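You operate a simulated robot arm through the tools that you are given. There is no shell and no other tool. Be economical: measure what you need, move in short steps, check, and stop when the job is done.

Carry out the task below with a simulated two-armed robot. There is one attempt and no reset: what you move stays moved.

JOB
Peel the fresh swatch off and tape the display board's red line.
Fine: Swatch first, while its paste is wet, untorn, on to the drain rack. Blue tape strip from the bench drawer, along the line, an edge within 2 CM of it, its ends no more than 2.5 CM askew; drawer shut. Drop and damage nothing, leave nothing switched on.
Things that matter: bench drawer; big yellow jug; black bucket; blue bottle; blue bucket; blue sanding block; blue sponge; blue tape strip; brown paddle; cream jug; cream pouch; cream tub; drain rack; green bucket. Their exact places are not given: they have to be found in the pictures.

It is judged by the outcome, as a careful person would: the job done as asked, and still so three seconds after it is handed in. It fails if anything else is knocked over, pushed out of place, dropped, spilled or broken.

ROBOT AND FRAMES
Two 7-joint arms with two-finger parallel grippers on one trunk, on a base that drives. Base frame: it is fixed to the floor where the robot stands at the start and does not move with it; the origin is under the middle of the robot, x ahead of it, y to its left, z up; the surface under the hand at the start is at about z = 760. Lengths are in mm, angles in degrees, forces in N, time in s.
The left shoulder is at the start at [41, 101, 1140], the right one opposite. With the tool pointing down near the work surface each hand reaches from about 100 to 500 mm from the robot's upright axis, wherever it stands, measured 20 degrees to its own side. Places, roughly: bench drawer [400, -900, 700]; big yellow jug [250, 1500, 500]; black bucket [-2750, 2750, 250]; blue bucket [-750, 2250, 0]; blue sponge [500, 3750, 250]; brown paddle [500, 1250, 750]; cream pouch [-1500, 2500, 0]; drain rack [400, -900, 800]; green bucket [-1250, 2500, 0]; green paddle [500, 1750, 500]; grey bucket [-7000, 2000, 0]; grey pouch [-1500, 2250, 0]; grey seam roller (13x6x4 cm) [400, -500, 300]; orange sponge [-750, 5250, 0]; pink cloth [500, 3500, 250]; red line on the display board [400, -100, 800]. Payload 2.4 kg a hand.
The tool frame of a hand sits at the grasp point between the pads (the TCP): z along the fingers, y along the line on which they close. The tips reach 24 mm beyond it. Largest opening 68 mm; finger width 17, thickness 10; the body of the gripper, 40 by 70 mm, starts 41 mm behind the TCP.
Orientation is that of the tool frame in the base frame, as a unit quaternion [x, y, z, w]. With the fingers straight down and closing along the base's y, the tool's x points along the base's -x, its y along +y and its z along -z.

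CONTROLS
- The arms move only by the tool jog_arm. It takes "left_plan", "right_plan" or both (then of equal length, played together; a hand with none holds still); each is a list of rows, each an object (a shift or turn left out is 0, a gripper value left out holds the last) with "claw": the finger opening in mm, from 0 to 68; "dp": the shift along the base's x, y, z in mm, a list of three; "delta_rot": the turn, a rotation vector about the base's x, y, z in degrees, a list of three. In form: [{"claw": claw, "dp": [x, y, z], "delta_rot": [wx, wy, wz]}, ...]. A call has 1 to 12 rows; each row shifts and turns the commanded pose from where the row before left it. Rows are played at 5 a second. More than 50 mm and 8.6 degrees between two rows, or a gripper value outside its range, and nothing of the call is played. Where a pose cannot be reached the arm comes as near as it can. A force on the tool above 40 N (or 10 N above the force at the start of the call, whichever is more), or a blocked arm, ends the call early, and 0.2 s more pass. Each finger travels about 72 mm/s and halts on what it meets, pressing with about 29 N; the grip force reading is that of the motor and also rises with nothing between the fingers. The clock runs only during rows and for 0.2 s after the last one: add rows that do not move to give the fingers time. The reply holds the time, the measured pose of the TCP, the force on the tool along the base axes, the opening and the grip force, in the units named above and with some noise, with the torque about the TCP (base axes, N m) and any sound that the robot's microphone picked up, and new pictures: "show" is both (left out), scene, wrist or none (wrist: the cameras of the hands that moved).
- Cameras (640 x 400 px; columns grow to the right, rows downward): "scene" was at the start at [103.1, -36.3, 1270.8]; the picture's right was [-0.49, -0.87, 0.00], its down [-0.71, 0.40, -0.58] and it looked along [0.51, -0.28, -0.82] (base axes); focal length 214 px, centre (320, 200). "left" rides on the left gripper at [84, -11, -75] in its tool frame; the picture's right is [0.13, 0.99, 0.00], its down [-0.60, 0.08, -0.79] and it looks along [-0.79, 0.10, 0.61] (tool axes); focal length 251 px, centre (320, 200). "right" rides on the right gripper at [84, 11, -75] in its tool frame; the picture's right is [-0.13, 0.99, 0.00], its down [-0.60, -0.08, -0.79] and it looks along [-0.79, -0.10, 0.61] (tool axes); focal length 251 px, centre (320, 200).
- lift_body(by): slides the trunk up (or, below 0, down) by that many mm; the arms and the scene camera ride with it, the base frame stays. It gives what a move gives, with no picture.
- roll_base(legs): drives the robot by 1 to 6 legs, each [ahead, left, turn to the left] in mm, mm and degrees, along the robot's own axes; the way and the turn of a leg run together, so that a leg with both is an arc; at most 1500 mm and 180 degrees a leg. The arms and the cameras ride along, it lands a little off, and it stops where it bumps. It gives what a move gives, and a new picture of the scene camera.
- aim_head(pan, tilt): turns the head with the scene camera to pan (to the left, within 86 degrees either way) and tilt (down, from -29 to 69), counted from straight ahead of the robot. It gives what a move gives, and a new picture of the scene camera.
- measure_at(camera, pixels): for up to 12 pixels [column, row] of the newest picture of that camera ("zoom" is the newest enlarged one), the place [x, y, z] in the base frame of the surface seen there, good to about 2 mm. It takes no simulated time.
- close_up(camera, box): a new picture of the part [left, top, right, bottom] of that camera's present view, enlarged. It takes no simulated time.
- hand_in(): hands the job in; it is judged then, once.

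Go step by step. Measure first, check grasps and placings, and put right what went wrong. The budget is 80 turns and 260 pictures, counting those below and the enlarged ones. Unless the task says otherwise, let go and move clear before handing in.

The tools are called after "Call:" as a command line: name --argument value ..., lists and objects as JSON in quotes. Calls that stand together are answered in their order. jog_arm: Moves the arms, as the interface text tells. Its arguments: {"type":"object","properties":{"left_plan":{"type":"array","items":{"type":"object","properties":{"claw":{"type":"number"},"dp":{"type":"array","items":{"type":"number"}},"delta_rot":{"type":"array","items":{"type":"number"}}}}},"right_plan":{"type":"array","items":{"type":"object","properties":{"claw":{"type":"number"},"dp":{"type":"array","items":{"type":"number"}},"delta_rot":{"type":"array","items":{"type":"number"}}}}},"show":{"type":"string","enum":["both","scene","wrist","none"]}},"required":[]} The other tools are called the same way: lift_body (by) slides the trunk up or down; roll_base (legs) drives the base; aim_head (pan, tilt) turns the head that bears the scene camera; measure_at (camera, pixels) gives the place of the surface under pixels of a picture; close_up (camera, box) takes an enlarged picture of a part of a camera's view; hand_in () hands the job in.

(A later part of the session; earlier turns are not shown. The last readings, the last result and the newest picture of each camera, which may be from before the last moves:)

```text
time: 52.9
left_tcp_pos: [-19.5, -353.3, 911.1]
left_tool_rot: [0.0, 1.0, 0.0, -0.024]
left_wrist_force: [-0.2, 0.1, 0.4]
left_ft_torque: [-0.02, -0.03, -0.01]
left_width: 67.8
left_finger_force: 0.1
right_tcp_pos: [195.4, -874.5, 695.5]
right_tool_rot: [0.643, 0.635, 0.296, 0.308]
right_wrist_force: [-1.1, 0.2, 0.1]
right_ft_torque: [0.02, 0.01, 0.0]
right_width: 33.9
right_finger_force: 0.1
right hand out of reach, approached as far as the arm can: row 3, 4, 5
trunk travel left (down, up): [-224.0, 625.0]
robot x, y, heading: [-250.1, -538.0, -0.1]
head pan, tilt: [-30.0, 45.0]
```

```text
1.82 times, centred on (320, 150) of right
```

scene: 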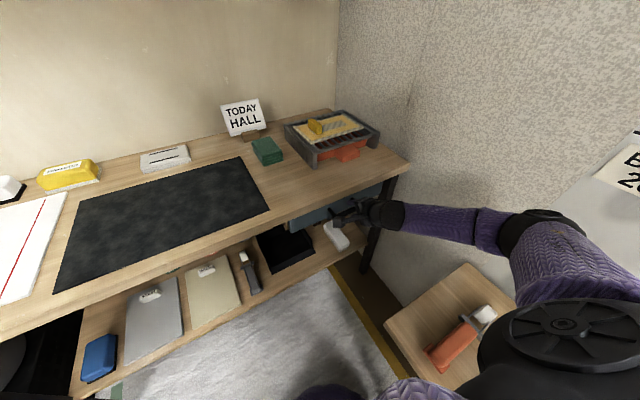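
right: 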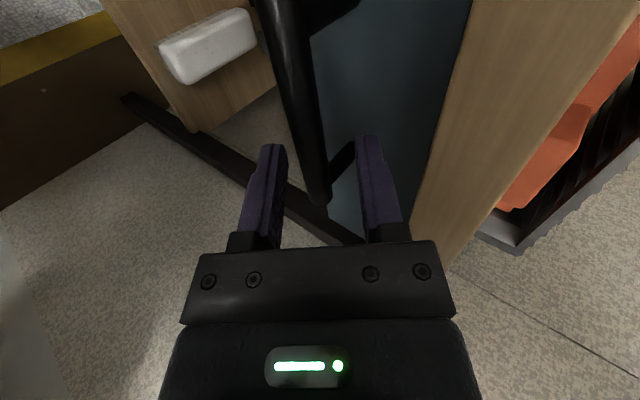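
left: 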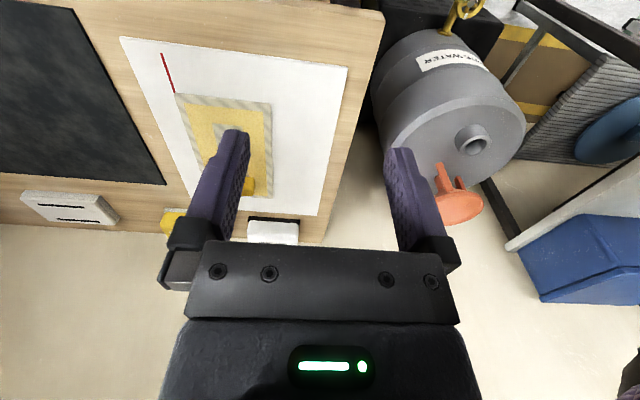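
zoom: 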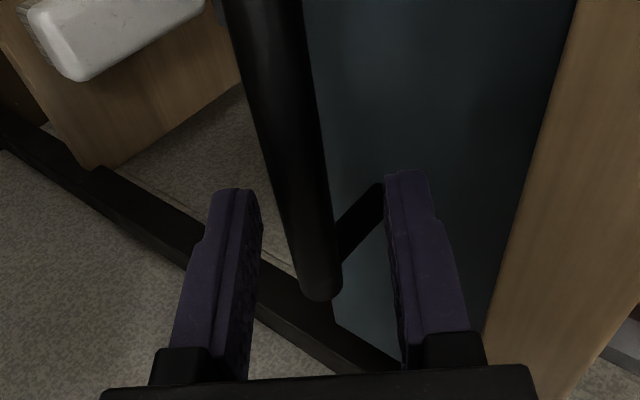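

Arm is near its limit; finish with the trunk (−14) and base (+6), keeping away from straight-arm lock.

Call:
lift_body --by -14

Call:
roll_base --legs '[[8, 6, 0]]'

Call:
close_up --camera "right" --box '[200, 40, 440, 260]'

```text
time: 53.5
left_tcp_pos: [-17.8, -352.5, 898.3]
left_tool_rot: [0.001, 1.0, 0.0, -0.027]
left_wrist_force: [0.6, -0.6, 0.2]
left_ft_torque: [-0.01, 0.0, -0.01]
left_width: 68.2
left_finger_force: 0.1
right_tcp_pos: [194.0, -873.8, 681.8]
right_tool_rot: [0.644, 0.635, 0.295, 0.307]
right_wrist_force: [0.4, -0.5, 0.7]
right_ft_torque: [-0.02, 0.0, -0.04]
right_width: 34.1
right_finger_force: 0.0
trunk travel left (down, up): [-210.0, 639.0]
robot x, y, heading: [-250.7, -539.6, -0.2]
head pan, tilt: [-30.0, 45.0]
```

```text
time: 54.2
left_tcp_pos: [-10.5, -348.0, 897.8]
left_tool_rot: [0.0, 1.0, 0.0, -0.027]
left_wrist_force: [0.7, -0.6, 0.6]
left_ft_torque: [-0.04, 0.0, -0.01]
left_width: 67.9
left_finger_force: 0.1
right_tcp_pos: [203.2, -870.0, 683.6]
right_tool_rot: [0.643, 0.636, 0.296, 0.308]
right_wrist_force: [0.5, 0.3, 0.4]
right_ft_torque: [0.01, 0.0, 0.0]
right_width: 33.8
right_finger_force: 0.1
trunk travel left (down, up): [-210.0, 639.0]
robot x, y, heading: [-246.3, -530.3, 0.1]
head pan, tilt: [-30.0, 45.0]
```

scene: 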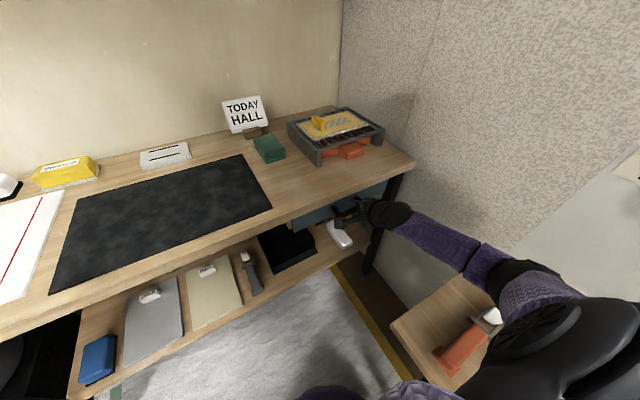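

```text
1.82 times, centred on (320, 150) of right
```

zoom: 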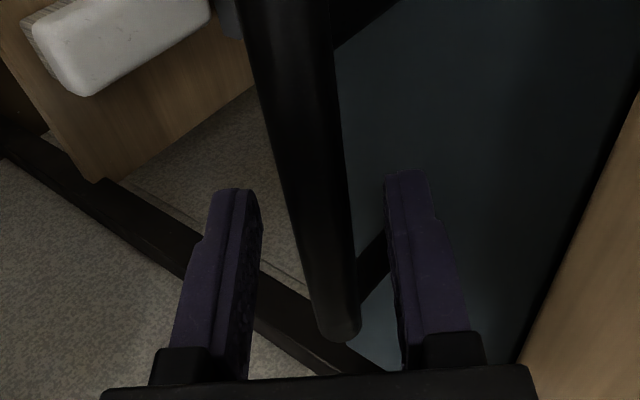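

The bar runs between the fingers; close on it.

Call:
jog_arm --right_plan '[{"claw": 5}, {}, {}]' --show "wrist"

```text
time: 55.0
left_tcp_pos: [-10.4, -346.2, 898.6]
left_tool_rot: [0.0, 1.0, -0.001, -0.027]
left_wrist_force: [0.4, 0.2, 0.6]
left_ft_torque: [0.01, 0.0, -0.01]
left_width: 68.1
left_finger_force: 0.1
right_tcp_pos: [203.6, -868.8, 683.2]
right_tool_rot: [0.643, 0.636, 0.296, 0.308]
right_wrist_force: [0.6, -0.5, 2.9]
right_ft_torque: [-0.45, 0.0, 0.44]
right_width: 15.5
right_finger_force: 34.5
trunk travel left (down, up): [-210.0, 639.0]
robot x, y, heading: [-239.8, -534.6, 0.1]
head pan, tilt: [-30.0, 45.0]
```

right: 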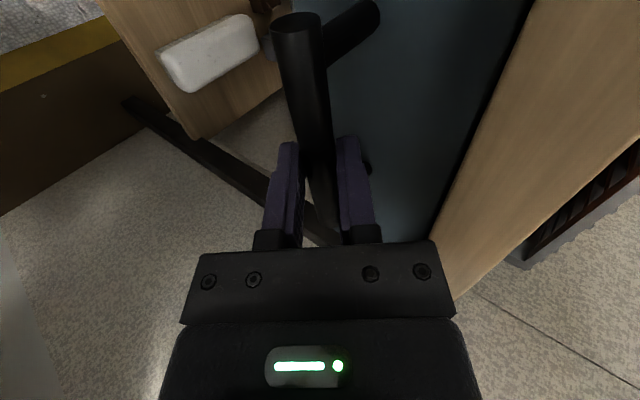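

Bar gripped (15.5 mm). Pull the drawer out by driving back.

Call:
roll_base --legs '[[-120, 0, 0]]'

```text
time: 56.3
left_tcp_pos: [-129.6, -347.3, 899.0]
left_tool_rot: [0.0, 1.0, 0.0, -0.026]
left_wrist_force: [0.1, -0.4, 0.0]
left_ft_torque: [-0.01, -0.01, -0.01]
left_width: 67.9
left_finger_force: 0.0
right_tcp_pos: [83.9, -868.0, 683.8]
right_tool_rot: [0.643, 0.636, 0.296, 0.308]
right_wrist_force: [-1.3, -1.2, 4.8]
right_ft_torque: [-0.43, -0.06, 0.38]
right_width: 15.6
right_finger_force: 34.3
trunk travel left (down, up): [-210.0, 639.0]
robot x, y, heading: [-363.2, -536.0, -0.2]
head pan, tilt: [-30.0, 45.0]
```

scene: 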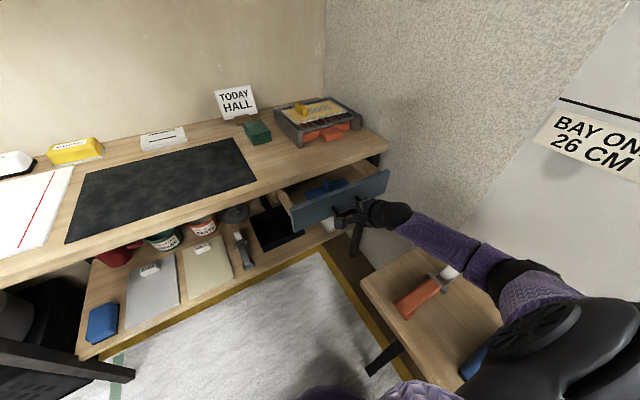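

Drawer opens and shows blue items inside. Pull a further 90 mm.

Call:
roll_base --legs '[[-90, 0, 0]]'

Call:
close_up --camera "scene" --box '[240, 120, 420, 250]'

```text
time: 57.4
left_tcp_pos: [-219.3, -347.5, 897.8]
left_tool_rot: [-0.001, 1.0, -0.001, -0.027]
left_wrist_force: [0.9, -0.3, 0.6]
left_ft_torque: [0.04, 0.02, -0.01]
left_width: 68.1
left_finger_force: 0.0
right_tcp_pos: [-6.7, -867.9, 682.0]
right_tool_rot: [0.643, 0.636, 0.296, 0.308]
right_wrist_force: [-1.9, -2.9, 4.9]
right_ft_torque: [-0.51, -0.08, 0.29]
right_width: 15.7
right_finger_force: 34.7
trunk travel left (down, up): [-210.0, 639.0]
robot x, y, heading: [-453.9, -533.4, 0.2]
head pan, tilt: [-30.0, 45.0]
```

scene: 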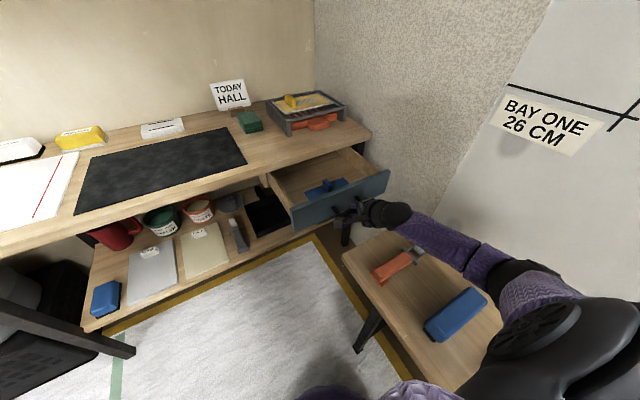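

```text
3.08 times, centred on (330, 185) of scene
```

zoom: 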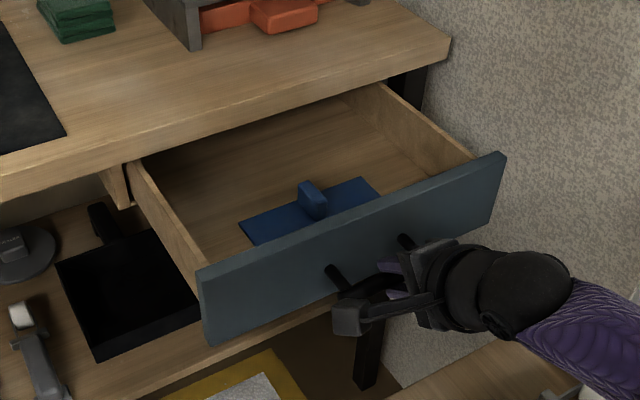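

The blue tape strip with an upright grip tab lies in the drawer. Measure it.

Call:
measure_at --camera "zoom" --pixels '[[242, 224], [258, 243], [363, 180], [381, 195], [300, 185], [305, 212], [325, 198], [312, 180], [326, 217], [280, 150], [200, 272], [505, 158]]'

Call:
close_up --camera "scene" --box '[290, 155, 370, 215]'

```text
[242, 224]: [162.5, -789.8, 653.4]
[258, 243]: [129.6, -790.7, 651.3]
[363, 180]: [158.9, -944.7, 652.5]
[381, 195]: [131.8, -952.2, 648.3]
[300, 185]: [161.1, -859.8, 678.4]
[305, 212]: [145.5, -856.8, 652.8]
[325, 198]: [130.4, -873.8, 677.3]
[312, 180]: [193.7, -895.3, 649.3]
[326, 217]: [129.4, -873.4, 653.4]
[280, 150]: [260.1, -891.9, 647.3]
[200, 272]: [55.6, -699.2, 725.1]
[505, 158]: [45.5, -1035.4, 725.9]
```

```text
6.67 times, centred on (330, 185) of scene
```

zoom: 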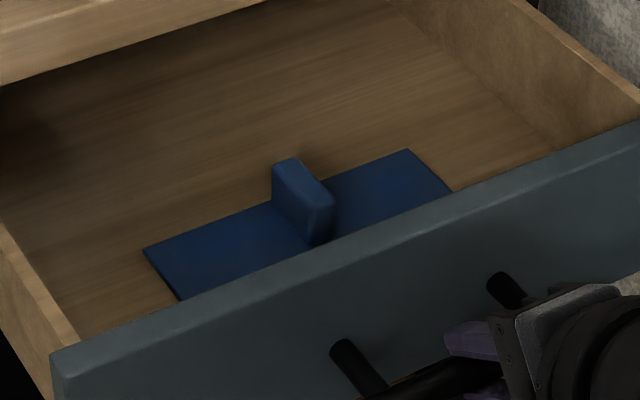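

Tape strip: x≈125–162, y −790…−950, z≈652; tab y −858…−874, top 678. Release the handle and back the hand away along its axis, then raise.

Call:
jog_arm --right_plan '[{"claw": 36}, {}, {"dp": [-19, 0, 16]}, {"dp": [-19, 0, 16]}, {"dp": [-19, 0, 16]}, {"dp": [-19, 0, 16]}, {"dp": [-10, 0, 40]}, {"dp": [0, 0, 40]}, {"dp": [0, 0, 40]}]' --show "scene"

```text
time: 59.4
left_tcp_pos: [-218.5, -347.0, 898.1]
left_tool_rot: [0.0, 1.0, 0.0, -0.027]
left_wrist_force: [-0.2, 0.0, 0.0]
left_ft_torque: [-0.01, 0.0, -0.04]
left_width: 68.3
left_finger_force: 0.1
right_tcp_pos: [-93.4, -868.1, 864.7]
right_tool_rot: [0.642, 0.636, 0.296, 0.309]
right_wrist_force: [-0.7, -0.4, 0.3]
right_ft_torque: [-0.01, 0.04, 0.01]
right_width: 36.1
right_finger_force: 0.1
trunk travel left (down, up): [-210.0, 639.0]
robot x, y, heading: [-449.0, -528.9, 0.2]
head pan, tilt: [-30.0, 45.0]
```

scene: 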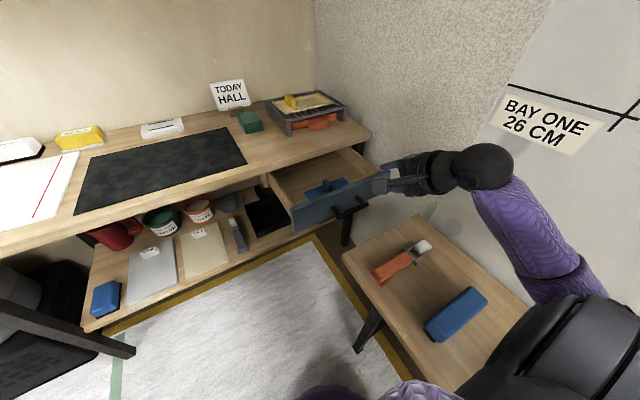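

Raise the trunk, straighten the hand to point down, and turn to about yaw −20° (clear of the forearm).

Call:
lift_body --by 180

Call:
jog_arm --right_plan '[{"delta_rot": [0, 8.4, 0]}, {"delta_rot": [0, 8.4, 0]}, {"delta_rot": [0, 8.4, 0]}, {"delta_rot": [0, 8.4, 0]}, {"delta_rot": [0, 8.4, 0]}, {"delta_rot": [0, 8, 0]}, {"dp": [0, 5, 0], "delta_rot": [0, 0, 8.4]}, {"dp": [0, 5, 0], "delta_rot": [0, 0, 8.4]}, {"dp": [0, 5, 0], "delta_rot": [0, 0, 8.4]}, {"dp": [0, 5, 0], "delta_rot": [0, 0, 8.4]}, {"dp": [0, 5, 0], "delta_rot": [0, 0, 8.4]}, {"dp": [0, 5, 0], "delta_rot": [0, 0, 8.4]}]' --show "none"

Call:
roll_base --legs '[[230, -30, 0]]'

```text
time: 61.4
left_tcp_pos: [-219.4, -347.2, 1078.5]
left_tool_rot: [0.0, 1.0, 0.0, -0.027]
left_wrist_force: [-0.1, 0.8, 0.1]
left_ft_torque: [-0.01, 0.02, -0.01]
left_width: 67.9
left_finger_force: 0.0
right_tcp_pos: [-91.8, -869.9, 1046.8]
right_tool_rot: [0.642, 0.636, 0.296, 0.308]
right_wrist_force: [0.7, -0.3, -0.1]
right_ft_torque: [-0.02, 0.01, -0.02]
right_width: 36.1
right_finger_force: 0.1
trunk travel left (down, up): [-390.0, 459.0]
robot x, y, heading: [-450.9, -530.1, -0.1]
head pan, tilt: [-30.0, 45.0]
```

```text
time: 64.0
left_tcp_pos: [-218.8, -346.8, 1078.0]
left_tool_rot: [0.0, 1.0, 0.0, -0.028]
left_wrist_force: [0.1, -0.1, 0.1]
left_ft_torque: [-0.01, -0.02, 0.0]
left_width: 67.9
left_finger_force: 0.1
right_tcp_pos: [-92.1, -839.0, 1046.6]
right_tool_rot: [0.339, 0.941, 0.002, 0.011]
right_wrist_force: [-0.3, 0.3, -0.6]
right_ft_torque: [-0.02, 0.02, -0.01]
right_width: 35.9
right_finger_force: 0.0
trunk travel left (down, up): [-390.0, 459.0]
robot x, y, heading: [-453.6, -536.0, 0.0]
head pan, tilt: [-30.0, 45.0]
```

```text
time: 65.7
left_tcp_pos: [12.4, -376.5, 1077.2]
left_tool_rot: [-0.001, 1.0, 0.0, -0.027]
left_wrist_force: [0.7, -0.4, 1.2]
left_ft_torque: [0.0, -0.01, -0.02]
left_width: 68.0
left_finger_force: 0.2
right_tcp_pos: [139.3, -868.5, 1045.5]
right_tool_rot: [0.339, 0.941, 0.002, 0.011]
right_wrist_force: [1.0, -0.3, 0.7]
right_ft_torque: [0.0, 0.0, 0.02]
right_width: 36.2
right_finger_force: 0.0
trunk travel left (down, up): [-390.0, 459.0]
robot x, y, heading: [-222.3, -562.4, 0.2]
head pan, tilt: [-30.0, 45.0]
```

scene: 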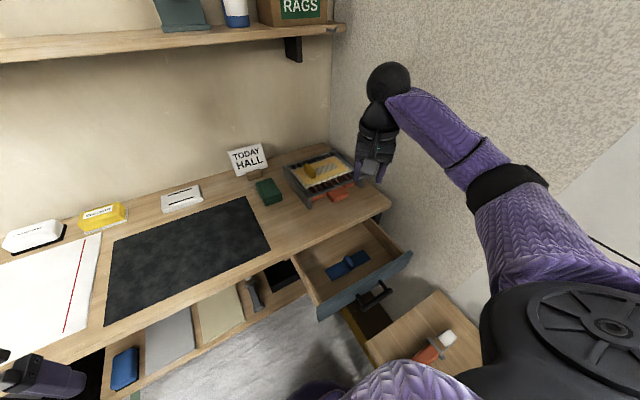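

Hand is nearly above the tape. Measure the tape exactly from this view.

Call:
close_up --camera "scene" --box '[300, 230, 400, 300]'

Call:
close_up --camera "right" --box '[0, 0, 640, 400]'

```text
5.71 times, centred on (350, 265) of scene
```

zoom: 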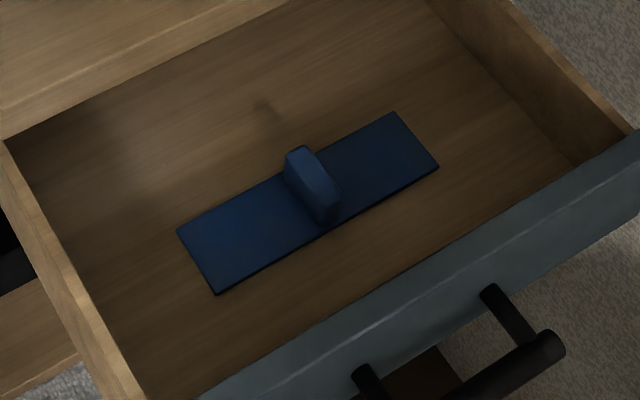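

```text
1.00 times, centred on (320, 200) of right (not enlarged: the box is as wide or as high as the picture)
```

zoom: 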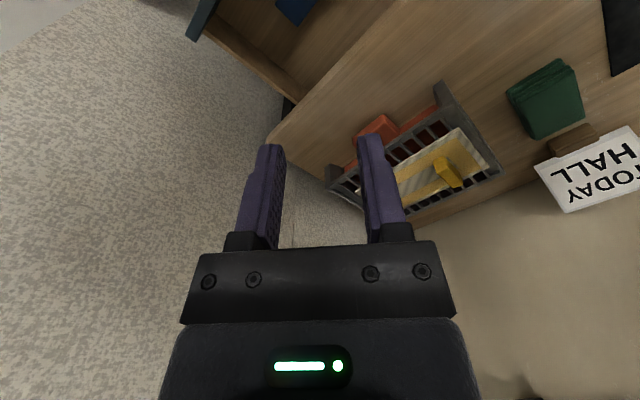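

Call:
measure_at --camera "scene" --pixels '[[326, 271], [363, 250.5], [370, 259], [332, 280], [347, 256.5], [351, 262], [349, 260], [352, 268], [340, 275]]'

```text
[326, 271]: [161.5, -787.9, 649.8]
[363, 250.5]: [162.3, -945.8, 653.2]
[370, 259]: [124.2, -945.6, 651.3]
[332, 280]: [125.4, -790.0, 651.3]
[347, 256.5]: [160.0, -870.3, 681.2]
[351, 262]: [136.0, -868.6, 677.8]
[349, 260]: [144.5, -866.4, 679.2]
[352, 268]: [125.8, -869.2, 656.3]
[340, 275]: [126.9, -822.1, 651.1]
```

Tape centre ≈ (143, −867), tab top z≈680. Descend to z≈775 first (forearm rises clear), then turn to yaw 0.

Call:
jog_arm --right_plan '[{"claw": 40, "dp": [1, 0, -45]}, {"dp": [1, 0, -45]}, {"dp": [1, 0, -45]}, {"dp": [1, 0, -45]}, {"dp": [0, 0, -45]}, {"dp": [0, 0, -45]}, {"delta_rot": [0, 0, 7]}, {"delta_rot": [0, 0, 7]}, {"delta_rot": [0, 0, 7]}, {"delta_rot": [0, 0, 7]}, {"delta_rot": [0, 0, 6]}, {"delta_rot": [0, 0, 5.7]}]' --show "both"

```text
time: 68.3
left_tcp_pos: [12.4, -378.1, 1077.4]
left_tool_rot: [0.0, 1.0, 0.001, -0.027]
left_wrist_force: [-0.4, -0.5, 0.0]
left_ft_torque: [-0.03, 0.01, 0.02]
left_width: 68.0
left_finger_force: 0.0
right_tcp_pos: [142.8, -868.3, 776.2]
right_tool_rot: [-0.002, 1.0, 0.005, 0.011]
right_wrist_force: [0.3, 1.0, -0.1]
right_ft_torque: [0.0, -0.05, -0.01]
right_width: 40.1
right_finger_force: 0.0
trunk travel left (down, up): [-390.0, 459.0]
robot x, y, heading: [-219.1, -563.2, 0.0]
head pan, tilt: [-30.0, 45.0]
```

scene: 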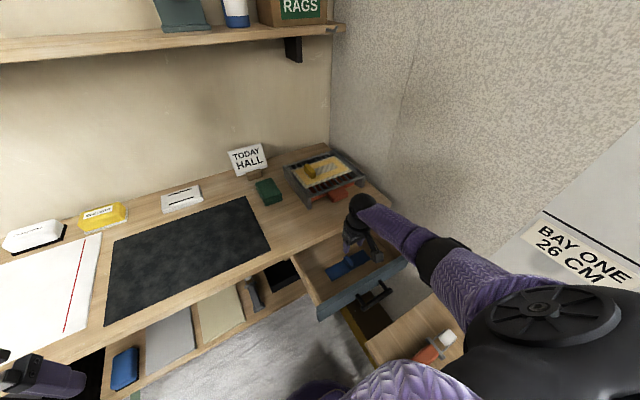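
right: 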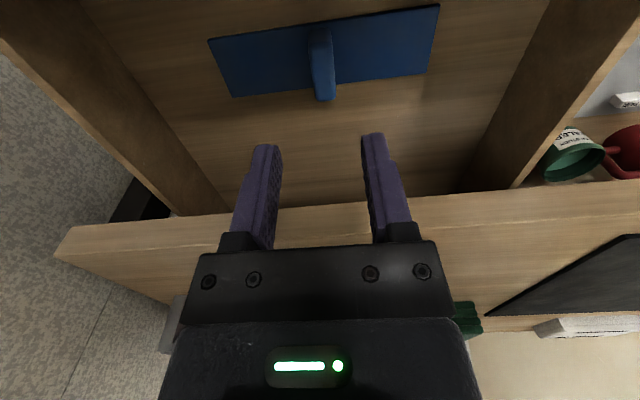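

Aligned with yaw 0. Measure the tab from the wrist view.

Call:
measure_at --camera "right" --pixels '[[314, 60], [323, 60], [333, 60], [322, 98], [240, 60], [400, 40], [212, 40], [436, 8], [233, 95], [428, 72]]'

```text
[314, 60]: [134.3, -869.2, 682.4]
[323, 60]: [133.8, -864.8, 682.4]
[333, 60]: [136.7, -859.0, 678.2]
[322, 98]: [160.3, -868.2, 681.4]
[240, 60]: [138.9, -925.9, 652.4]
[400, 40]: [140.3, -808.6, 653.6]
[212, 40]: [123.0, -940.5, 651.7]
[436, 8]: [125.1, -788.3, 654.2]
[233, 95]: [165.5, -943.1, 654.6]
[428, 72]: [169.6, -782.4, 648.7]
```

Call:
jog_arm --right_plan '[{"dp": [1, 2, -32]}, {"dp": [0, 0, -32]}, {"dp": [0, 0, -20]}, {"dp": [0, 0, -11]}, {}, {"claw": 8}, {}, {}]' --show "wrist"

```text
time: 70.1
left_tcp_pos: [11.9, -378.0, 1077.3]
left_tool_rot: [0.0, 1.0, 0.0, -0.027]
left_wrist_force: [-0.4, 0.1, 0.4]
left_ft_torque: [0.0, 0.0, -0.04]
left_width: 68.0
left_finger_force: 0.0
right_tcp_pos: [135.9, -861.1, 706.3]
right_tool_rot: [-0.001, 1.0, 0.006, 0.009]
right_wrist_force: [0.6, 0.2, -0.6]
right_ft_torque: [-0.01, 0.01, 0.0]
right_width: 8.0
right_finger_force: 0.0
right hand out of reach, approached as far as the arm can: row 3, 4
trunk travel left (down, up): [-390.0, 459.0]
robot x, y, heading: [-223.0, -563.8, 0.1]
head pan, tilt: [-30.0, 45.0]
```

right: 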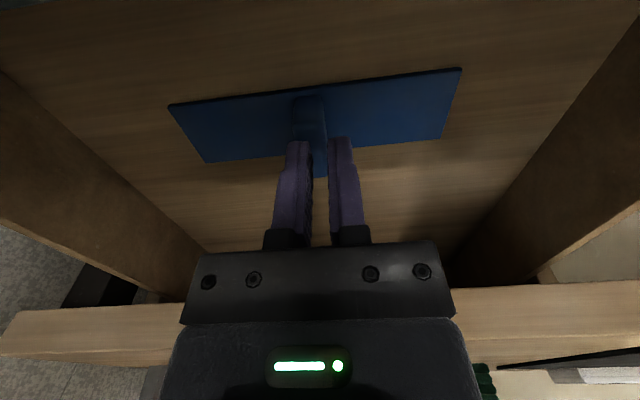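

It ran short in reach at z 706 (no contact). Open, and finish with base and trunk.

Call:
jog_arm --right_plan '[{"claw": 40}, {}, {}]' --show "none"

Call:
roll_base --legs '[[10, -6, 0]]'

Call:
lift_body --by -24

Call:
close_up --camera "right" --box '[0, 0, 640, 400]'

```text
time: 70.9
left_tcp_pos: [10.2, -377.1, 1077.3]
left_tool_rot: [-0.001, 1.0, 0.0, -0.027]
left_wrist_force: [0.4, -0.2, -0.6]
left_ft_torque: [-0.02, -0.01, 0.02]
left_width: 68.1
left_finger_force: 0.0
right_tcp_pos: [136.3, -860.8, 706.6]
right_tool_rot: [-0.001, 1.0, 0.005, 0.01]
right_wrist_force: [0.3, -0.5, 0.5]
right_ft_torque: [0.01, 0.0, -0.04]
right_width: 40.0
right_finger_force: 0.1
trunk travel left (down, up): [-390.0, 459.0]
robot x, y, heading: [-223.8, -565.6, 0.3]
head pan, tilt: [-30.0, 45.0]
```

```text
time: 71.7
left_tcp_pos: [21.8, -383.5, 1077.8]
left_tool_rot: [-0.002, 1.0, -0.001, -0.027]
left_wrist_force: [0.3, 0.5, 0.3]
left_ft_torque: [-0.02, -0.01, 0.01]
left_width: 68.0
left_finger_force: 0.0
right_tcp_pos: [146.9, -867.0, 705.7]
right_tool_rot: [-0.002, 1.0, 0.005, 0.009]
right_wrist_force: [-0.1, -0.1, -0.6]
right_ft_torque: [0.04, 0.0, -0.03]
right_width: 40.0
right_finger_force: 0.0
trunk travel left (down, up): [-390.0, 459.0]
robot x, y, heading: [-212.1, -568.2, 0.2]
head pan, tilt: [-30.0, 45.0]
```

scene: 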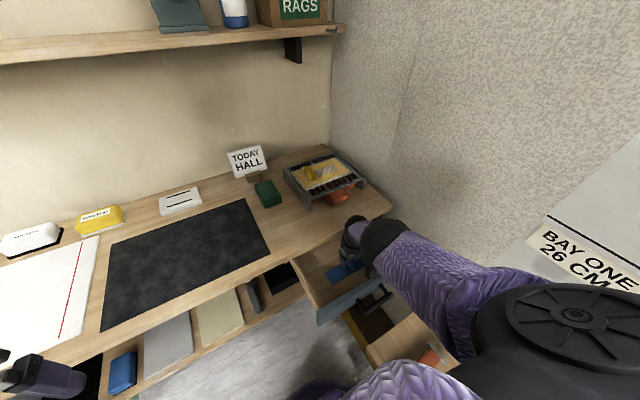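

```text
time: 72.4
left_tcp_pos: [20.1, -383.0, 1052.5]
left_tool_rot: [-0.001, 1.0, 0.001, -0.027]
left_wrist_force: [0.1, 0.5, 0.2]
left_ft_torque: [0.01, 0.04, 0.0]
left_width: 67.9
left_finger_force: 0.0
right_tcp_pos: [147.6, -866.8, 681.0]
right_tool_rot: [-0.001, 1.0, 0.007, 0.008]
right_wrist_force: [0.0, 0.8, -0.4]
right_ft_torque: [0.01, -0.01, -0.01]
right_width: 40.0
right_finger_force: 0.0
trunk travel left (down, up): [-366.0, 483.0]
robot x, y, heading: [-214.2, -569.1, 0.1]
head pan, tilt: [-30.0, 45.0]
```

```text
1.00 times, centred on (320, 200) of right (not enlarged: the box is as wide or as high as the picture)
```

zoom: 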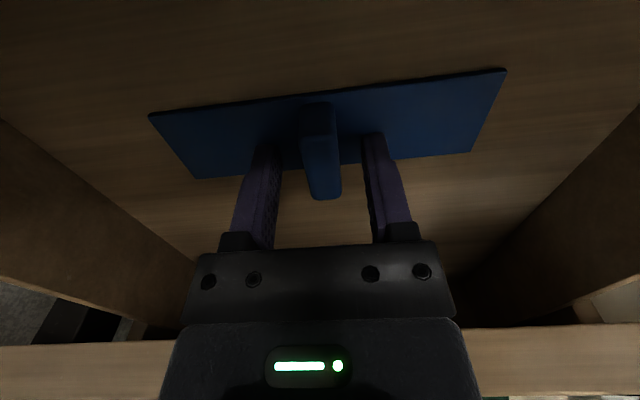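

Tab is centred between the fingers at TCP z 681. Close, then lift gently with the trunk.

Call:
jog_arm --right_plan '[{"claw": 5}, {}, {}, {}]' --show "none"

Call:
lift_body --by 40

Call:
close_up --camera "right" --box '[0, 0, 640, 400]'

```text
time: 73.4
left_tcp_pos: [20.3, -383.4, 1053.2]
left_tool_rot: [-0.001, 1.0, -0.001, -0.027]
left_wrist_force: [-0.6, -0.6, 0.4]
left_ft_torque: [-0.01, 0.0, 0.01]
left_width: 68.1
left_finger_force: 0.0
right_tcp_pos: [147.4, -866.3, 681.3]
right_tool_rot: [-0.001, 1.0, 0.006, 0.008]
right_wrist_force: [0.3, 0.2, 2.4]
right_ft_torque: [-0.2, 0.0, 0.01]
right_width: 15.0
right_finger_force: 29.3
trunk travel left (down, up): [-366.0, 483.0]
robot x, y, heading: [-209.8, -570.6, -0.2]
head pan, tilt: [-30.0, 45.0]
```

```text
time: 74.2
left_tcp_pos: [22.7, -383.2, 1092.2]
left_tool_rot: [-0.001, 1.0, 0.0, -0.027]
left_wrist_force: [-0.1, 0.2, -0.5]
left_ft_torque: [0.03, 0.03, 0.01]
left_width: 68.0
left_finger_force: 0.1
right_tcp_pos: [146.2, -867.1, 722.8]
right_tool_rot: [-0.001, 1.0, 0.006, 0.01]
right_wrist_force: [-0.8, 0.1, -1.0]
right_ft_torque: [-0.03, -0.03, -0.01]
right_width: 15.1
right_finger_force: 28.9
trunk travel left (down, up): [-406.0, 443.0]
robot x, y, heading: [-213.5, -567.0, -0.1]
head pan, tilt: [-30.0, 45.0]
```

```text
1.00 times, centred on (320, 200) of right (not enlarged: the box is as wide or as high as the picture)
```

zoom: 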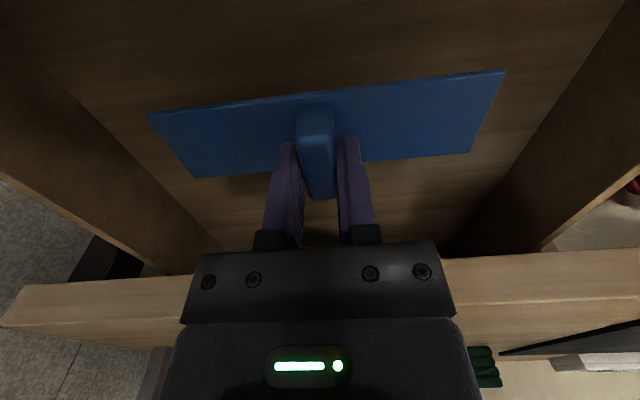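

Tape is held by its tab. Raise well clear, then roll left to the board while turning the tape.

Call:
lift_body --by 200

Call:
roll_base --legs '[[0, 555, 0]]'

Call:
jog_arm --right_plan '[{"delta_rot": [0, 0, -8.2]}, {"delta_rot": [0, 0, -8.2]}, {"delta_rot": [0, 0, -8.2]}, {"delta_rot": [0, 0, -8.2]}, {"delta_rot": [0, 0, -8.2]}, {"delta_rot": [0, 0, -8.2]}, {"delta_rot": [0, 0, -8.2]}, {"delta_rot": [0, 0, -8.2]}, {"delta_rot": [0, 0, -8.2]}, {"delta_rot": [0, 0, -8.2]}, {"delta_rot": [0, 0, -8]}]' --show "both"

```text
time: 76.4
left_tcp_pos: [20.3, -382.6, 1292.2]
left_tool_rot: [0.0, 1.0, 0.0, -0.027]
left_wrist_force: [0.2, 0.4, -0.2]
left_ft_torque: [-0.04, 0.02, 0.03]
left_width: 67.9
left_finger_force: 0.1
right_tcp_pos: [155.7, -866.3, 938.2]
right_tool_rot: [-0.002, 0.999, 0.007, 0.031]
right_wrist_force: [0.1, -0.3, 0.4]
right_ft_torque: [-0.01, 0.02, 0.0]
right_width: 15.0
right_finger_force: 28.8
trunk travel left (down, up): [-606.0, 243.0]
robot x, y, heading: [-214.2, -569.7, -0.0]
head pan, tilt: [-30.0, 45.0]
```

```text
time: 79.5
left_tcp_pos: [23.2, 170.4, 1293.7]
left_tool_rot: [0.004, 1.0, -0.001, -0.026]
left_wrist_force: [0.3, -0.4, 0.6]
left_ft_torque: [-0.03, -0.02, -0.03]
left_width: 68.1
left_finger_force: 0.0
right_tcp_pos: [154.5, -313.6, 937.7]
right_tool_rot: [0.003, 1.0, 0.006, 0.031]
right_wrist_force: [0.5, 0.4, -1.4]
right_ft_torque: [-0.01, -0.03, 0.01]
right_width: 15.0
right_finger_force: 29.5
trunk travel left (down, up): [-606.0, 243.0]
robot x, y, heading: [-216.0, -13.7, -0.5]
head pan, tilt: [-30.0, 45.0]
```

scene: 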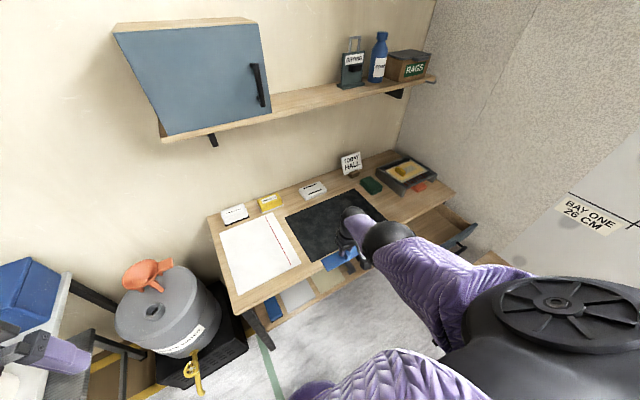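

```text
time: 82.0
left_tcp_pos: [25.0, 171.5, 1293.6]
left_tool_rot: [0.004, 1.0, 0.0, -0.027]
left_wrist_force: [0.5, -0.3, -0.3]
left_ft_torque: [0.0, 0.0, -0.03]
left_width: 67.7
left_finger_force: 0.1
right_tcp_pos: [152.5, -313.0, 939.8]
right_tool_rot: [0.71, 0.703, -0.019, 0.025]
right_wrist_force: [-0.2, 0.7, -0.4]
right_ft_torque: [-0.02, 0.03, -0.02]
right_width: 14.9
right_finger_force: 29.3
trunk travel left (down, up): [-606.0, 243.0]
robot x, y, heading: [-207.9, -14.5, -0.2]
head pan, tilt: [-30.0, 45.0]
```

scene: 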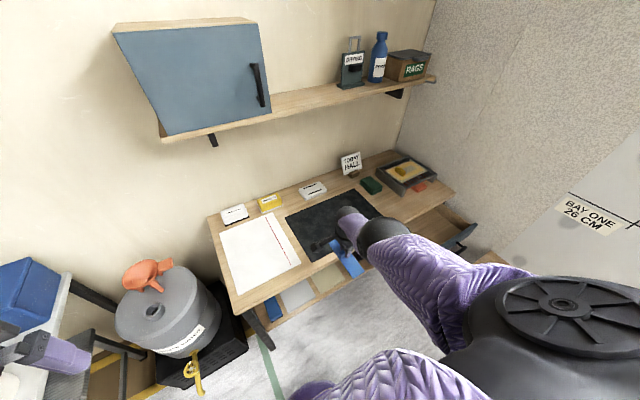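
right: 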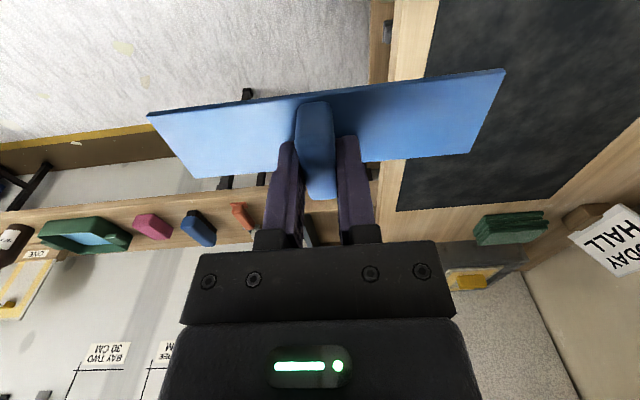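

Tape turned along x. Level the tool (3.5° tilt) and bend the arm free with larger up/in steps.

Call:
jog_arm --right_plan '[{"dp": [-10, 20, 40], "delta_rot": [1.8, 0, 0]}, {"dp": [-10, 20, 40], "delta_rot": [1.7, 0, 0]}, {"dp": [-10, 20, 40]}, {"dp": [-10, 20, 40]}, {"dp": [0, 20, 20]}]' --show "none"

```text
time: 83.2
left_tcp_pos: [24.6, 171.8, 1294.0]
left_tool_rot: [0.003, 1.0, -0.001, -0.027]
left_wrist_force: [-0.1, -0.1, -0.2]
left_ft_torque: [-0.01, 0.02, 0.01]
left_width: 68.0
left_finger_force: 0.1
right_tcp_pos: [232.0, -245.2, 1049.7]
right_tool_rot: [0.709, 0.705, 0.003, 0.005]
right_wrist_force: [-0.3, -0.1, -0.7]
right_ft_torque: [0.02, -0.04, 0.02]
right_width: 15.0
right_finger_force: 29.0
right hand out of reach, approached as far as the arm can: row 1, 2, 3, 4, 5
trunk travel left (down, up): [-606.0, 243.0]
robot x, y, heading: [-209.3, -11.6, -0.6]
head pan, tilt: [-30.0, 45.0]
```

Call:
jog_arm --right_plan '[{"dp": [-45, 10, 15]}, {"dp": [-45, 10, 15]}, {"dp": [-45, 10, 15]}]' --show "none"

```text
time: 84.0
left_tcp_pos: [23.6, 170.3, 1293.1]
left_tool_rot: [0.003, 1.0, 0.0, -0.027]
left_wrist_force: [0.5, 0.3, -0.4]
left_ft_torque: [0.0, -0.02, 0.01]
left_width: 67.9
left_finger_force: 0.0
right_tcp_pos: [227.9, -233.6, 1038.0]
right_tool_rot: [0.709, 0.705, 0.003, 0.004]
right_wrist_force: [-0.8, -1.2, -0.7]
right_ft_torque: [0.01, -0.02, -0.01]
right_width: 15.1
right_finger_force: 28.7
right hand out of reach, approached as far as the arm can: row 1, 2, 3
trunk travel left (down, up): [-606.0, 243.0]
robot x, y, heading: [-216.4, -13.9, -0.5]
head pan, tilt: [-30.0, 45.0]
```

The straight arm is still usable; I'll shift tangentially, then drive to bring the tape over the line.

Call:
jog_arm --right_plan '[{"dp": [5.3, 17.5, 0]}, {"dp": [5.3, 17.5, 0]}]' --show "none"

Call:
roll_base --legs '[[180, 15, 0.4]]'

Call:
aim_head --pan -20 --tilt 60

```text
time: 84.5
left_tcp_pos: [23.8, 170.1, 1293.9]
left_tool_rot: [0.003, 1.0, -0.001, -0.027]
left_wrist_force: [0.6, 0.0, -0.3]
left_ft_torque: [0.0, -0.02, 0.0]
left_width: 68.2
left_finger_force: 0.1
right_tcp_pos: [234.2, -199.5, 1039.2]
right_tool_rot: [0.71, 0.705, 0.002, 0.004]
right_wrist_force: [-0.3, 1.0, -0.6]
right_ft_torque: [0.01, 0.0, 0.01]
right_width: 15.0
right_finger_force: 29.1
right hand out of reach, approached as far as the arm can: row 2
trunk travel left (down, up): [-606.0, 243.0]
robot x, y, heading: [-210.4, -14.0, -0.6]
head pan, tilt: [-30.0, 45.0]
```

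```text
time: 86.1
left_tcp_pos: [205.9, 187.3, 1293.0]
left_tool_rot: [-0.002, 1.0, 0.0, -0.027]
left_wrist_force: [-0.2, -1.2, 0.0]
left_ft_torque: [-0.02, 0.0, 0.03]
left_width: 68.0
left_finger_force: 0.0
right_tcp_pos: [418.6, -180.3, 1038.2]
right_tool_rot: [0.707, 0.708, 0.003, 0.005]
right_wrist_force: [0.3, 0.4, -1.1]
right_ft_torque: [-0.02, 0.01, 0.04]
right_width: 14.9
right_finger_force: 29.0
trunk travel left (down, up): [-606.0, 243.0]
robot x, y, heading: [-27.2, 0.2, -0.0]
head pan, tilt: [-30.0, 45.0]
```

scene: 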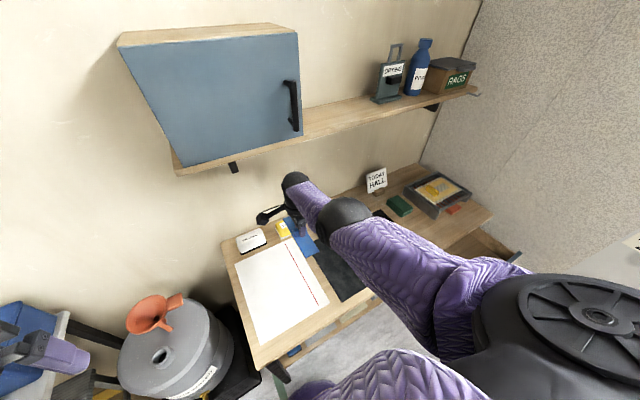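

```text
time: 86.8
left_tcp_pos: [204.0, 187.5, 1293.6]
left_tool_rot: [-0.001, 1.0, -0.001, -0.026]
left_wrist_force: [-0.9, 0.4, 0.3]
left_ft_torque: [0.03, 0.01, 0.0]
left_width: 68.1
left_finger_force: 0.1
right_tcp_pos: [417.0, -179.6, 1039.4]
right_tool_rot: [0.707, 0.707, 0.003, 0.004]
right_wrist_force: [-0.4, 0.8, -0.5]
right_ft_torque: [-0.03, 0.01, -0.02]
right_width: 14.9
right_finger_force: 29.3
trunk travel left (down, up): [-606.0, 243.0]
robot x, y, heading: [-29.2, -2.0, 0.1]
head pan, tilt: [-20.0, 60.0]
```

scene: 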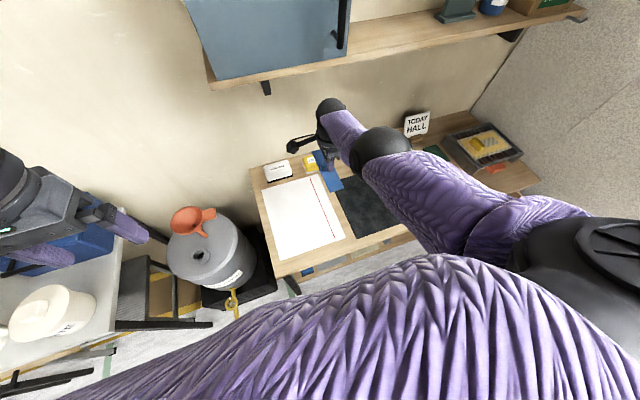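

Hand at (417, −180) right where wanted. Lower 190 mm and check the tape against the line.

Call:
lift_body --by -190

Call:
close_up --camera "right" --box '[0, 0, 640, 400]'

Call:
close_up --camera "scene" --box '[240, 60, 440, 300]'

```text
time: 88.9
left_tcp_pos: [204.8, 186.5, 1104.2]
left_tool_rot: [-0.001, 1.0, 0.0, -0.026]
left_wrist_force: [0.0, 0.2, 1.0]
left_ft_torque: [0.02, -0.01, 0.02]
left_width: 68.1
left_finger_force: 0.0
right_tcp_pos: [417.3, -181.5, 849.4]
right_tool_rot: [0.706, 0.708, 0.003, 0.004]
right_wrist_force: [1.0, 0.1, -0.4]
right_ft_torque: [0.02, -0.03, -0.03]
right_width: 14.7
right_finger_force: 28.7
trunk travel left (down, up): [-416.0, 433.0]
robot x, y, heading: [-27.7, 3.1, 0.1]
head pan, tilt: [-20.0, 60.0]
```

```text
1.00 times, centred on (320, 200) of right (not enlarged: the box is as wide or as high as the picture)
```

zoom: 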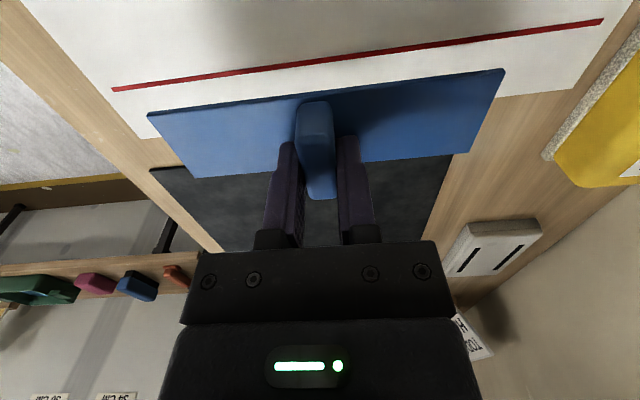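

```text
1.67 times, centred on (340, 180) of scene
```

zoom: 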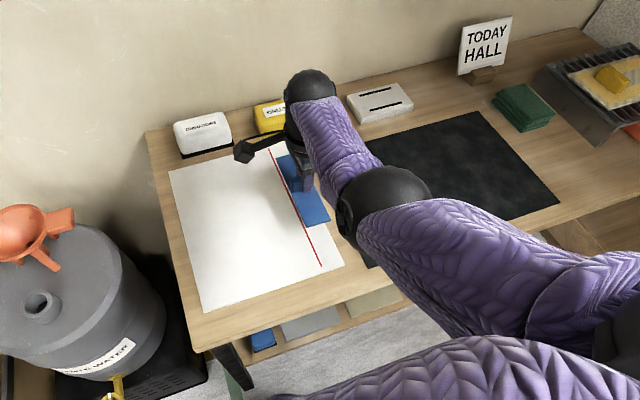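

Call:
measure_at --camera "right" --pixels '[[152, 118], [196, 174], [500, 74], [468, 152], [115, 88], [600, 20], [230, 170], [420, 155], [400, 85], [230, 108]]'

```text
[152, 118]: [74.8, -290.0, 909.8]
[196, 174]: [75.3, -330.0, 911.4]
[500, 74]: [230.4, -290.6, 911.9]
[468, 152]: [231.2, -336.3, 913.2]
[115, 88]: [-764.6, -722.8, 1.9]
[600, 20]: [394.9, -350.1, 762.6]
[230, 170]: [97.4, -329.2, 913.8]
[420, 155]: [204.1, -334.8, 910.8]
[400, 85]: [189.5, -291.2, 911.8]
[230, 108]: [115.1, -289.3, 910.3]
```

Tape is aligned with the tool (centre ≈ TCP). Shift +5 mm in y and lower 44 mm.

Call:
jog_arm --right_plan '[{"dp": [1.5, 5, 0]}, {}]' --show "none"

Call:
lift_body --by -44

Call:
close_up --camera "right" --box '[80, 0, 620, 220]'

Call:
measure_at --camera "zoom" --pixels '[[85, 135], [500, 90], [300, 110], [450, 60], [150, 100], [480, 150]]'

```text
time: 89.5
left_tcp_pos: [204.1, 186.7, 1104.4]
left_tool_rot: [-0.002, 1.0, 0.0, -0.028]
left_wrist_force: [0.3, 0.2, -0.1]
left_ft_torque: [-0.03, 0.03, 0.0]
left_width: 68.2
left_finger_force: 0.1
right_tcp_pos: [418.4, -175.6, 848.8]
right_tool_rot: [0.706, 0.708, 0.003, 0.004]
right_wrist_force: [-0.8, 0.3, 0.1]
right_ft_torque: [-0.01, 0.0, -0.03]
right_width: 15.1
right_finger_force: 29.0
trunk travel left (down, up): [-416.0, 433.0]
robot x, y, heading: [-33.0, 1.5, 0.2]
head pan, tilt: [-20.0, 60.0]
```

```text
time: 90.4
left_tcp_pos: [204.3, 187.0, 1059.8]
left_tool_rot: [-0.001, 1.0, -0.001, -0.027]
left_wrist_force: [-0.3, -0.2, -0.3]
left_ft_torque: [-0.01, 0.01, 0.02]
left_width: 67.7
left_finger_force: 0.0
right_tcp_pos: [418.1, -176.3, 805.0]
right_tool_rot: [0.707, 0.708, 0.003, 0.004]
right_wrist_force: [0.5, -0.5, 0.5]
right_ft_torque: [0.0, 0.01, -0.04]
right_width: 14.9
right_finger_force: 28.6
trunk travel left (down, up): [-372.0, 477.0]
robot x, y, heading: [-26.5, 3.8, -0.1]
head pan, tilt: [-20.0, 60.0]
```

```text
1.19 times, centred on (350, 110) of right
```

zoom: 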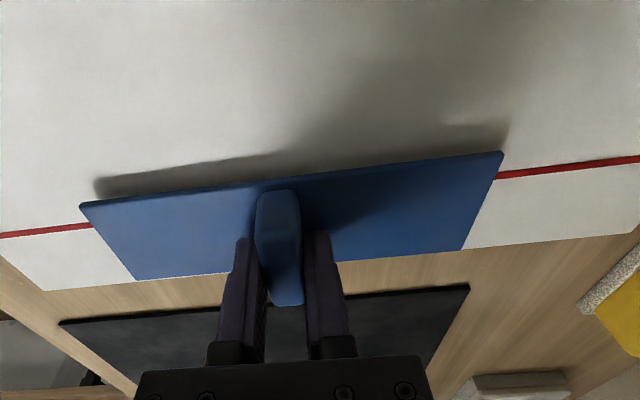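

```text
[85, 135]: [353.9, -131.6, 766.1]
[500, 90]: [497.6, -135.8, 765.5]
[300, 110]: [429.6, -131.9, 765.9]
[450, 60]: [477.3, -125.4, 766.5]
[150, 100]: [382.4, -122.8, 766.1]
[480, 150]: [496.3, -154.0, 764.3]
```

Hovering ~5 mm above, nicely along the line. Lower the last bit.

Call:
lift_body --by -6

Call:
jog_arm --right_plan '[{"dp": [0, 0, -2]}, {}]' --show "wrist"

```text
time: 90.9
left_tcp_pos: [204.1, 186.7, 1053.4]
left_tool_rot: [-0.002, 1.0, -0.001, -0.027]
left_wrist_force: [-0.5, -0.6, 0.8]
left_ft_torque: [0.0, -0.01, -0.01]
left_width: 68.0
left_finger_force: 0.1
right_tcp_pos: [419.5, -176.9, 800.2]
right_tool_rot: [0.706, 0.708, 0.004, 0.005]
right_wrist_force: [-0.7, -0.1, 1.3]
right_ft_torque: [-0.05, 0.16, -0.01]
right_width: 14.7
right_finger_force: 28.7
trunk travel left (down, up): [-366.0, 483.0]
robot x, y, heading: [-27.5, 3.3, -0.3]
head pan, tilt: [-20.0, 60.0]
```

```text
time: 91.5
left_tcp_pos: [203.4, 186.7, 1054.3]
left_tool_rot: [-0.002, 1.0, 0.0, -0.025]
left_wrist_force: [-0.1, 0.3, 0.3]
left_ft_torque: [0.02, 0.0, -0.02]
left_width: 68.0
left_finger_force: 0.0
right_tcp_pos: [419.8, -175.5, 797.9]
right_tool_rot: [0.706, 0.708, 0.003, 0.007]
right_wrist_force: [2.9, -2.5, 20.9]
right_ft_torque: [-0.44, 0.21, -0.02]
right_width: 15.1
right_finger_force: 29.4
trunk travel left (down, up): [-366.0, 483.0]
robot x, y, heading: [-27.4, 2.9, 0.0]
head pan, tilt: [-20.0, 60.0]
```

right: 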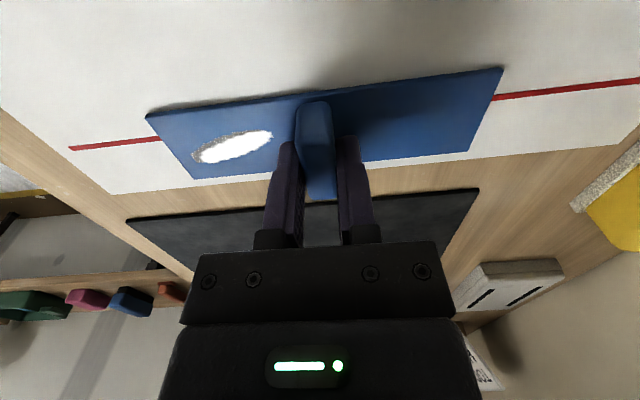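

Pressed at 21 N. Release the tab and lift clear.

Call:
jog_arm --right_plan '[{"claw": 40}, {}, {}]' --show "none"

Call:
lift_body --by 120

Call:
close_up --camera "right" --box '[0, 0, 640, 400]'

Call:
measure_at --camera "zoom" --pixels '[[320, 60], [250, 60], [400, 60]]'

```text
time: 92.3
left_tcp_pos: [203.2, 186.9, 1054.5]
left_tool_rot: [-0.002, 1.0, -0.001, -0.027]
left_wrist_force: [-0.1, -0.3, -0.6]
left_ft_torque: [-0.02, 0.01, -0.01]
left_width: 67.8
left_finger_force: 0.0
right_tcp_pos: [419.3, -176.1, 796.2]
right_tool_rot: [0.707, 0.708, 0.004, 0.004]
right_wrist_force: [-1.1, -0.5, 0.0]
right_ft_torque: [0.01, -0.01, -0.02]
right_width: 40.1
right_finger_force: 0.0
trunk travel left (down, up): [-366.0, 483.0]
robot x, y, heading: [-27.0, 2.8, 0.1]
head pan, tilt: [-20.0, 60.0]
```

```text
time: 93.8
left_tcp_pos: [203.4, 187.9, 1173.1]
left_tool_rot: [-0.001, 1.0, 0.0, -0.027]
left_wrist_force: [-0.8, -0.1, 1.1]
left_ft_torque: [0.01, -0.01, 0.03]
left_width: 68.0
left_finger_force: 0.1
right_tcp_pos: [419.5, -175.4, 917.8]
right_tool_rot: [0.707, 0.707, 0.003, 0.004]
right_wrist_force: [0.6, -0.2, 0.0]
right_ft_torque: [-0.01, -0.04, 0.02]
right_width: 39.8
right_finger_force: 0.0
trunk travel left (down, up): [-486.0, 363.0]
robot x, y, heading: [-25.9, -1.1, 0.0]
head pan, tilt: [-20.0, 60.0]
```

```text
1.00 times, centred on (320, 200) of right (not enlarged: the box is as wide or as high as the picture)
```

zoom: 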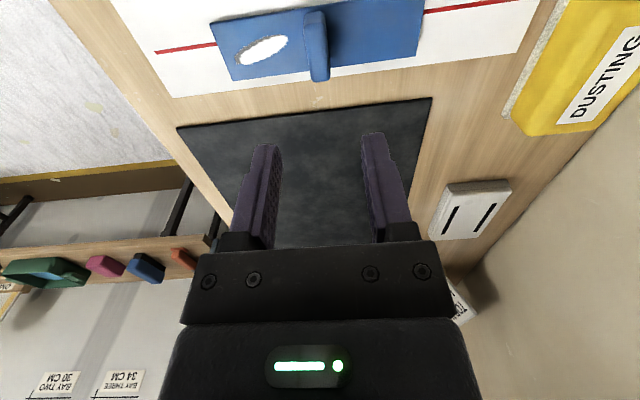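

```text
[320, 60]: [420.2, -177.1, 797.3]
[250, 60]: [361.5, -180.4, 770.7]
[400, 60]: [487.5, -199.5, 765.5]
```

Call:
close_up --camera "right" --box '[140, 0, 460, 110]'

Call:
measure_at --camera "zoom" --pixels '[[145, 50], [185, 155], [565, 30], [245, 100], [40, 100], [600, 20]]'

```text
2.00 times, centred on (300, 55) of right
```

zoom: 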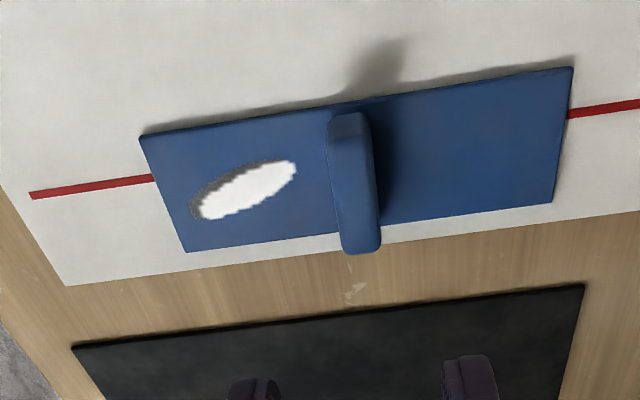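

```text
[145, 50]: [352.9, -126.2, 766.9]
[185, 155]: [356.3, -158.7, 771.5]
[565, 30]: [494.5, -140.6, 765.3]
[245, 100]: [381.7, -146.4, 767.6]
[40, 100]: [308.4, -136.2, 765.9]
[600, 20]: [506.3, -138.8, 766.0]
```

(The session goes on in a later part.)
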